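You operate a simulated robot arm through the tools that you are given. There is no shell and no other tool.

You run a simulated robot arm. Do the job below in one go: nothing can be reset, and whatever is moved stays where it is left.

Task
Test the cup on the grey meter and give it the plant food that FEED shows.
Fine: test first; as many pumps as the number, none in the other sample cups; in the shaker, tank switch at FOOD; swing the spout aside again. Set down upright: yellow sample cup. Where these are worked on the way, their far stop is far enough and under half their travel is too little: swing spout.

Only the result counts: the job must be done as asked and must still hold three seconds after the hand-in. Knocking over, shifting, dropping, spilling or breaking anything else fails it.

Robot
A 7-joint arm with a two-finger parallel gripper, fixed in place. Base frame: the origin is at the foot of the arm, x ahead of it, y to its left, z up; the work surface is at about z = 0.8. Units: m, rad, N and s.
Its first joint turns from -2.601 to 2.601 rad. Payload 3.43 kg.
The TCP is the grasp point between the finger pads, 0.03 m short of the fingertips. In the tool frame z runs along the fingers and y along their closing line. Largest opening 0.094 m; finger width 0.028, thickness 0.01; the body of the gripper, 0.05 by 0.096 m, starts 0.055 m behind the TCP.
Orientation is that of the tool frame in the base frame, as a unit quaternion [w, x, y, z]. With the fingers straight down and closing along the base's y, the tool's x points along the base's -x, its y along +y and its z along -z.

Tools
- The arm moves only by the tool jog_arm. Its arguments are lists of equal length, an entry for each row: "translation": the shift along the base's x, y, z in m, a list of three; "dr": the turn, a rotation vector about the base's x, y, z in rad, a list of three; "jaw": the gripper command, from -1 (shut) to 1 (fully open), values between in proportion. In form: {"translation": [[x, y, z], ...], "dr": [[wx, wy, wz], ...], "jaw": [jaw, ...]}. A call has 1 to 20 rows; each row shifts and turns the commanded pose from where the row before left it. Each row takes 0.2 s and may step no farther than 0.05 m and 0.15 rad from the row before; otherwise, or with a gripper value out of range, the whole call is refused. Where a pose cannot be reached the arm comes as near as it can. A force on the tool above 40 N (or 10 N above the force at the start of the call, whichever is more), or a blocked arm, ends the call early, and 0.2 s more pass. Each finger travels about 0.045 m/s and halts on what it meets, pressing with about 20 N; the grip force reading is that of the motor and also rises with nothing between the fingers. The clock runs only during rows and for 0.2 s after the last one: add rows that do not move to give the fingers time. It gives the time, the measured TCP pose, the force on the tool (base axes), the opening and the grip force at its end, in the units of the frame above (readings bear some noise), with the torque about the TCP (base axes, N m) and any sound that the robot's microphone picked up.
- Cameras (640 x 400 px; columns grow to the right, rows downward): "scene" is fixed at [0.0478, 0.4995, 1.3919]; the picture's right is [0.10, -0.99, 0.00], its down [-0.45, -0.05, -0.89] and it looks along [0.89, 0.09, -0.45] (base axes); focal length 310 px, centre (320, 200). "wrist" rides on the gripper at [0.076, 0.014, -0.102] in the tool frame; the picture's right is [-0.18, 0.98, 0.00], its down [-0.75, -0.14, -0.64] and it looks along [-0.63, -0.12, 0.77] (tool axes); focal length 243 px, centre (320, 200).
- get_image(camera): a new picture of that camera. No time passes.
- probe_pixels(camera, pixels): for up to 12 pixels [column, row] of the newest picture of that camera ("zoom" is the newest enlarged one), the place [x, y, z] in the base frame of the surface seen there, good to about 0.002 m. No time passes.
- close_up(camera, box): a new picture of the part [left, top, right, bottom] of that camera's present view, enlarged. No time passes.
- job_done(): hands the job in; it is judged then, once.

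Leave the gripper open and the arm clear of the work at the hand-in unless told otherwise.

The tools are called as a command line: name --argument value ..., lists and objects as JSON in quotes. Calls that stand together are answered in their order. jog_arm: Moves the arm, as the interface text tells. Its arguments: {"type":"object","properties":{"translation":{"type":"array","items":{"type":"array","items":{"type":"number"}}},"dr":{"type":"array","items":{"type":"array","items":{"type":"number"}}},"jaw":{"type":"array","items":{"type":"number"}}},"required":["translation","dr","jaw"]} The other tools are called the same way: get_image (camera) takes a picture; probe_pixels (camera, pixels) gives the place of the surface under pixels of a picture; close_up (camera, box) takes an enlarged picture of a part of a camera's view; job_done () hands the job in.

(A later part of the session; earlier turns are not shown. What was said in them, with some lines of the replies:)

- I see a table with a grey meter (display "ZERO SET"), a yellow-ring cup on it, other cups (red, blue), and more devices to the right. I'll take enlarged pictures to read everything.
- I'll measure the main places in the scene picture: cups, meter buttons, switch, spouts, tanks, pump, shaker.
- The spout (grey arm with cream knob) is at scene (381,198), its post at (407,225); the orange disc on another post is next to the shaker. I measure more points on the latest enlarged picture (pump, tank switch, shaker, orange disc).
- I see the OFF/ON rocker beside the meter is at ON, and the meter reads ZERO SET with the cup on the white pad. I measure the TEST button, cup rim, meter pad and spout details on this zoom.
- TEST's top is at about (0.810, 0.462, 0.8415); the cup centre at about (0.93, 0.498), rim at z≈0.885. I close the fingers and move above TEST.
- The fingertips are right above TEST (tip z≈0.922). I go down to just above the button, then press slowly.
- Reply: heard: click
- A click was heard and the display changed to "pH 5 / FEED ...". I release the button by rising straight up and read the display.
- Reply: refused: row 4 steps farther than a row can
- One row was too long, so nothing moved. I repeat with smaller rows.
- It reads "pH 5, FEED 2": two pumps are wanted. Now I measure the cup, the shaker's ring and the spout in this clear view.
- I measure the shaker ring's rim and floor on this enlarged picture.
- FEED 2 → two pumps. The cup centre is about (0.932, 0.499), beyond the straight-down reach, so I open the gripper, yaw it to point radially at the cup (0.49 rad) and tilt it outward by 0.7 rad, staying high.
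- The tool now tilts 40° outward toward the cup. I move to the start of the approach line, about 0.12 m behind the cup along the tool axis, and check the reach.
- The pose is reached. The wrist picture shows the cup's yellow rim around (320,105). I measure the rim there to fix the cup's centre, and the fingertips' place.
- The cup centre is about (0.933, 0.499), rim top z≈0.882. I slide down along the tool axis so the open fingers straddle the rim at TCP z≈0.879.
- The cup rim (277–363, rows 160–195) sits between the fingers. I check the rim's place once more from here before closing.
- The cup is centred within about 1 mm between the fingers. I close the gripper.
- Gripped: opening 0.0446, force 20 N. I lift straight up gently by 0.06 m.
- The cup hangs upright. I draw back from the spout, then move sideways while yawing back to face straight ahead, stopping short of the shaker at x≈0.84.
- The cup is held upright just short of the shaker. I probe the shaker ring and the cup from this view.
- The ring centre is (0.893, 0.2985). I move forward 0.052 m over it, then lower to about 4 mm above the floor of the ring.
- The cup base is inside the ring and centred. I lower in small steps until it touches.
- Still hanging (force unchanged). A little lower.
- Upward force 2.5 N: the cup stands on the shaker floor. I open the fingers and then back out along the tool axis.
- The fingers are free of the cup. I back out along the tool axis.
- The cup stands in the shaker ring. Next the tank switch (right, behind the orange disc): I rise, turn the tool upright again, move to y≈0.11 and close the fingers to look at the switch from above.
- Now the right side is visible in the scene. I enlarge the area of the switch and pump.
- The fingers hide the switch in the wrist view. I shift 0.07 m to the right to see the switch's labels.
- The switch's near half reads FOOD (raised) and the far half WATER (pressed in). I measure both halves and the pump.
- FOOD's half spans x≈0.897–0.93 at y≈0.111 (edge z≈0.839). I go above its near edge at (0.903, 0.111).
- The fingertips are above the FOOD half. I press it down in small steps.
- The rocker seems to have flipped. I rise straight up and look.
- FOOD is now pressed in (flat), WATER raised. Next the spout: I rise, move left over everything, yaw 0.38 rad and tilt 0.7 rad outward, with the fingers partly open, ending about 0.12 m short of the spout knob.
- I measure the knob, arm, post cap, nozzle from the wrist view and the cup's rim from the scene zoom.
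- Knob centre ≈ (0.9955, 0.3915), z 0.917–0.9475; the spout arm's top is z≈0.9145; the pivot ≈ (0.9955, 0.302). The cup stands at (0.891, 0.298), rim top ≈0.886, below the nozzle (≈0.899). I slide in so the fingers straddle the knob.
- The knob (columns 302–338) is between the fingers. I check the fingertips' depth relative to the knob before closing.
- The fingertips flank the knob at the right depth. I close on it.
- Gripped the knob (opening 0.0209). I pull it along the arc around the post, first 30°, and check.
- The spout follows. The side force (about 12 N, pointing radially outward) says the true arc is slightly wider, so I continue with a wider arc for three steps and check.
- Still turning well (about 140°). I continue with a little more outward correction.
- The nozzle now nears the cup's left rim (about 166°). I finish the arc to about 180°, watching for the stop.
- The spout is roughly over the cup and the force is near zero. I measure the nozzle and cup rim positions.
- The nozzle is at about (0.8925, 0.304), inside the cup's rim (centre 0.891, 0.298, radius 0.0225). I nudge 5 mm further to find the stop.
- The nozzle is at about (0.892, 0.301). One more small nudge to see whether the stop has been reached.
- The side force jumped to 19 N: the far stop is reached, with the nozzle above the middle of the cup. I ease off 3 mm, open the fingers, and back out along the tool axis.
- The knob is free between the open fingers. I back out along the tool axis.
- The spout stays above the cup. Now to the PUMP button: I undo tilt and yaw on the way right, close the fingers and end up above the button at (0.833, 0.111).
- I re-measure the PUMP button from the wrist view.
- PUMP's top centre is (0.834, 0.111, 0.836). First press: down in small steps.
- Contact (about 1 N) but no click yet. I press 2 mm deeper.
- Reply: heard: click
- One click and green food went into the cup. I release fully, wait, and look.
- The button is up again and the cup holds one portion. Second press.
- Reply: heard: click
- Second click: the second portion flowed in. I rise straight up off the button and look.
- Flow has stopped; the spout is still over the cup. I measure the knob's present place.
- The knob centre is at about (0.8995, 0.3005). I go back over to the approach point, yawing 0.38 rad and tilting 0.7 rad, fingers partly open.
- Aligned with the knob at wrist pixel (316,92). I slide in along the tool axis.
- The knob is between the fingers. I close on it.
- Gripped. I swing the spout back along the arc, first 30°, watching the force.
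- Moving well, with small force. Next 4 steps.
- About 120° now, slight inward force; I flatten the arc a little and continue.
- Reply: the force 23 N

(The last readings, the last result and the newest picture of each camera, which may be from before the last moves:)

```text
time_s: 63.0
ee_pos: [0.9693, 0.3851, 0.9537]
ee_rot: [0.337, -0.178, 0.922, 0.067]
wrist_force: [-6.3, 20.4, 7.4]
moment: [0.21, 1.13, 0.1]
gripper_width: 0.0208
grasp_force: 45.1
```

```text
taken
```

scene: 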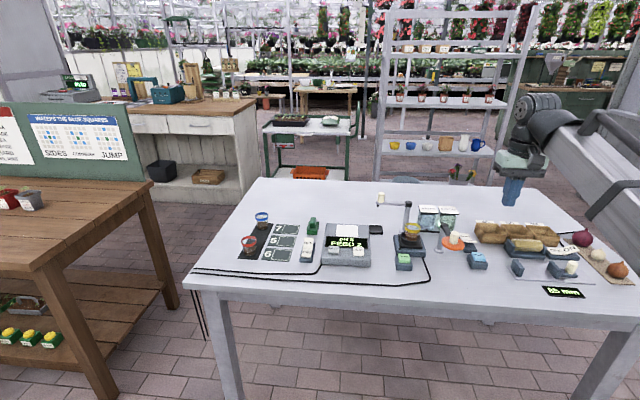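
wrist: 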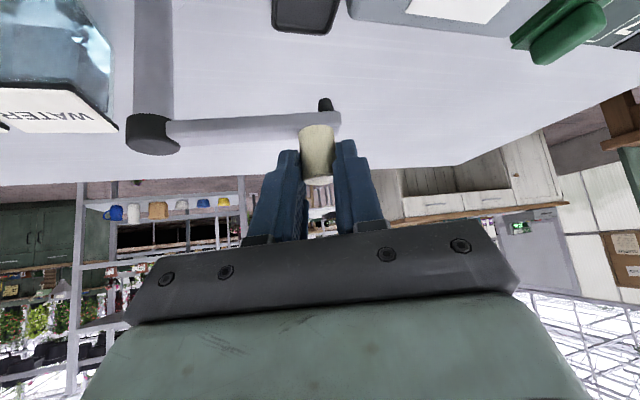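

The spout is nearly aside (~100°). The outward force tells me to give more y. I finish in two small steps.

jog_arm --translation '[[0.005, 0.0028, 0], [0.006, 0.001, 0], [0, 0, 0]]' --dr '[[0, 0, 0], [0, 0, 0], [0, 0, 0]]' --jaw '[-1, -1, -1]'

get_image --camera "wrist"

close_up --camera "scene" --box '[340, 160, 460, 270]'

```text
time_s: 63.8
ee_pos: [0.9825, 0.3877, 0.9549]
ee_rot: [0.338, -0.176, 0.922, 0.064]
wrist_force: [0.8, 15.4, 6.3]
moment: [0.53, -0.16, 0.22]
gripper_width: 0.0211
grasp_force: 44.9
```

```text
taken
```

wrist: 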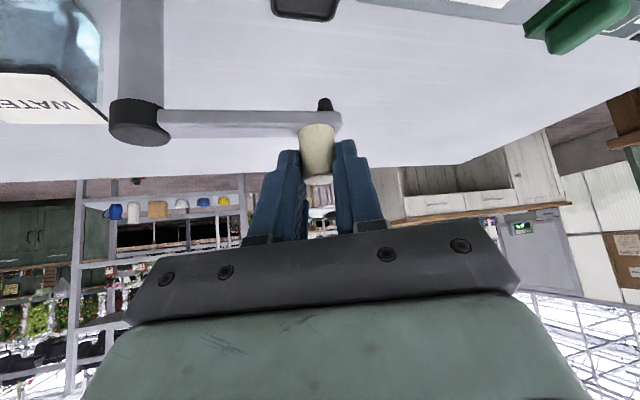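

```text
3.64 times, centred on (400, 215) of scene
```

zoom: 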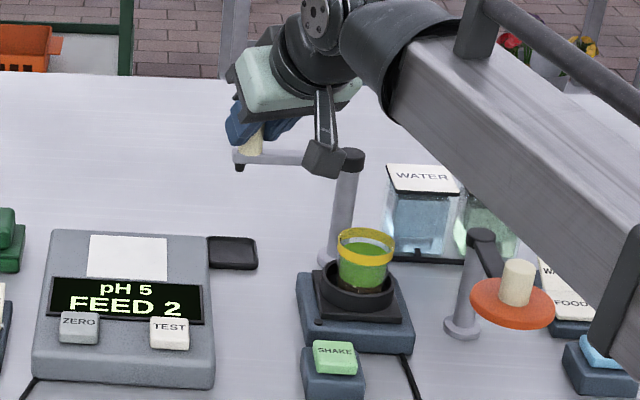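

Practically at its original place. One more small nudge to bring it fully aside.

jog_arm --translation '[[0.002, 0.001, 0], [0.002, 0.0005, 0], [0, 0, 0]]' --dr '[[0, 0, 0], [0, 0, 0], [0, 0, 0]]' --jaw '[-1, -1, -1]'

close_up --camera "scene" --box '[340, 160, 460, 270]'

```text
time_s: 64.6
ee_pos: [0.985, 0.3877, 0.9542]
ee_rot: [0.336, -0.178, 0.923, 0.064]
wrist_force: [-18.8, 3.2, 5.1]
moment: [0.42, -0.2, 0.12]
gripper_width: 0.0211
grasp_force: 44.8
```

```text
3.64 times, centred on (400, 215) of scene
```

zoom: 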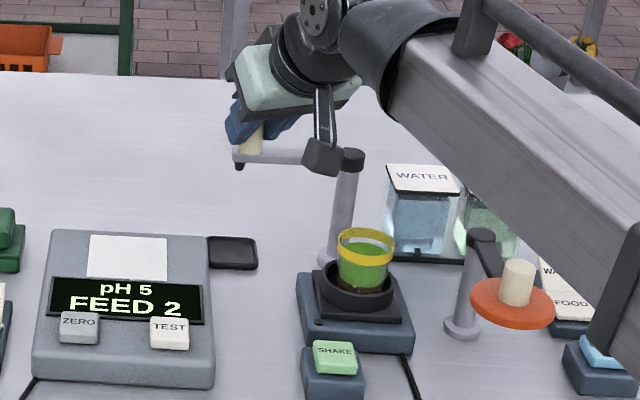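

The force along −x jumped to 19 N: the aside stop is reached. I ease off, open the fingers and back out along the tool axis.

jog_arm --translation '[[-0.0015, 0, 0], [0, 0, 0], [0, 0, 0], [0, 0, 0], [0, 0, 0], [0, 0, 0]]' --dr '[[0, 0, 0], [0, 0, 0], [0, 0, 0], [0, 0, 0], [0, 0, 0], [0, 0, 0]]' --jaw '[-1, -0.4, 0, 0.2, 0.3, 0.3]'

get_image --camera "wrist"

```text
time_s: 66.0
ee_pos: [0.9845, 0.3882, 0.9541]
ee_rot: [0.336, -0.177, 0.923, 0.065]
wrist_force: [-0.4, 0.1, 1.0]
moment: [0.04, -0.04, 0.01]
gripper_width: 0.0613
grasp_force: 0.0
```

```text
taken
```

wrist: 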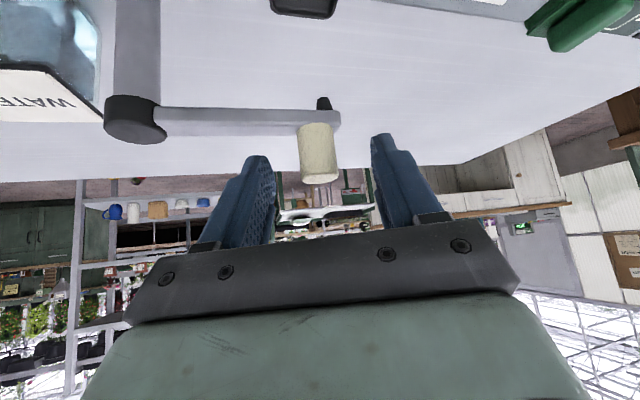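

The knob is free between the fingers and the spout is in its original place. I back out along the tool axis.

jog_arm --translation '[[-0.006, -0.0024, 0.0077], [-0.012, -0.0048, 0.0153], [-0.012, -0.0048, 0.0153], [-0.012, -0.0048, 0.0153], [-0.012, -0.0048, 0.0153], [-0.012, -0.0048, 0.0153], [-0.02, -0.004, 0.03], [-0.03, 0, 0.03], [-0.03, 0, 0.03], [0, 0, 0]]' --dr '[[0, 0, 0], [0, 0, 0], [0, 0, 0], [0, 0, 0], [0, 0, 0], [0, 0, 0], [0, 0, 0], [0, 0, 0], [0, 0, 0], [0, 0, 0]]' --jaw '[0.3, 0.3, 0.3, 0.3, 0.3, 0.3, 0.6, 1, 1, 1]'

get_image --camera "wrist"

get_image --camera "scene"

close_up --camera "scene" --box '[340, 170, 500, 280]'

```text
time_s: 68.2
ee_pos: [0.8406, 0.3567, 1.1291]
ee_rot: [0.337, -0.178, 0.922, 0.066]
wrist_force: [0.1, -0.1, -0.5]
moment: [-0.07, -0.01, -0.01]
gripper_width: 0.0937
grasp_force: 0.0
```

```text
taken
```

wrist: 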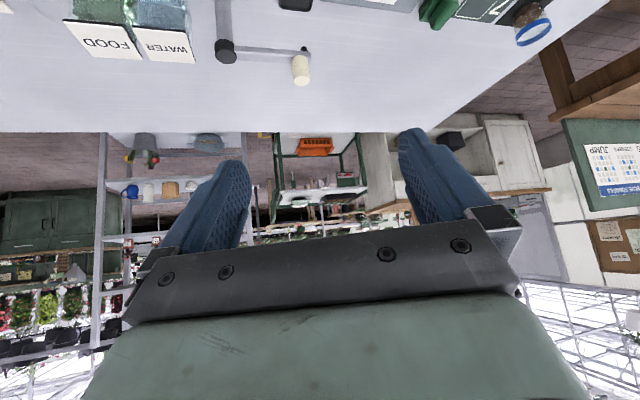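

```text
taken
```

scene: 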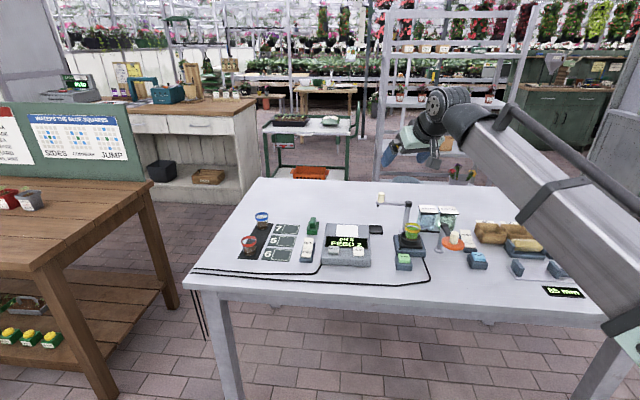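

```text
3.64 times, centred on (420, 225) of scene
```

zoom: 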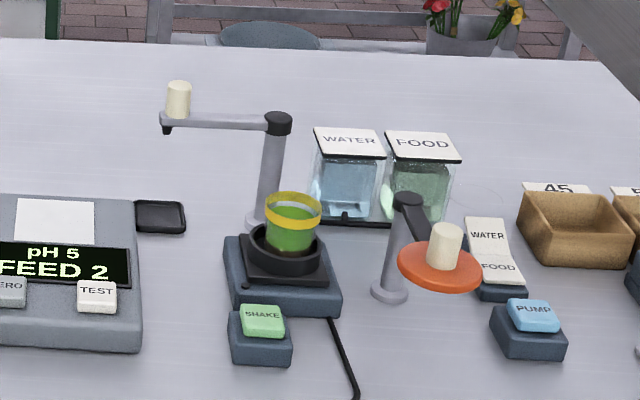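

All done as asked:
- The meter test was made first and read FEED 2.
- The yellow cup stands upright in the shaker and got two pumps of green food.
- The tank switch is at FOOD, and the spout is back at its aside stop.
- Nothing else has moved. The gripper is open and the arm is high and clear.

I hand the job in.

job_done

```text
The job is handed in.
```

I tested the yellow cup on the grey meter, which read pH 5, FEED 2, and gave it two pumps of plant food. The job is handed in; I don't have the verdict.

- **Feeding:** The cup was in the shaker with the tank switch at FOOD and the spout at its far stop over the cup. Each press of PUMP clicked once and I saw green food go into the cup. None went into the other sample cups.
- **Spout:** I swung it back until it met its aside stop, where it started.
- **Cup:** It is standing upright in the shaker, where I left it. I did not press SHAKE, since the task did not ask for it.
- **Everything else:** I saw nothing knocked over, shifted or spilled. The gripper is open and the arm is up and clear of the table.
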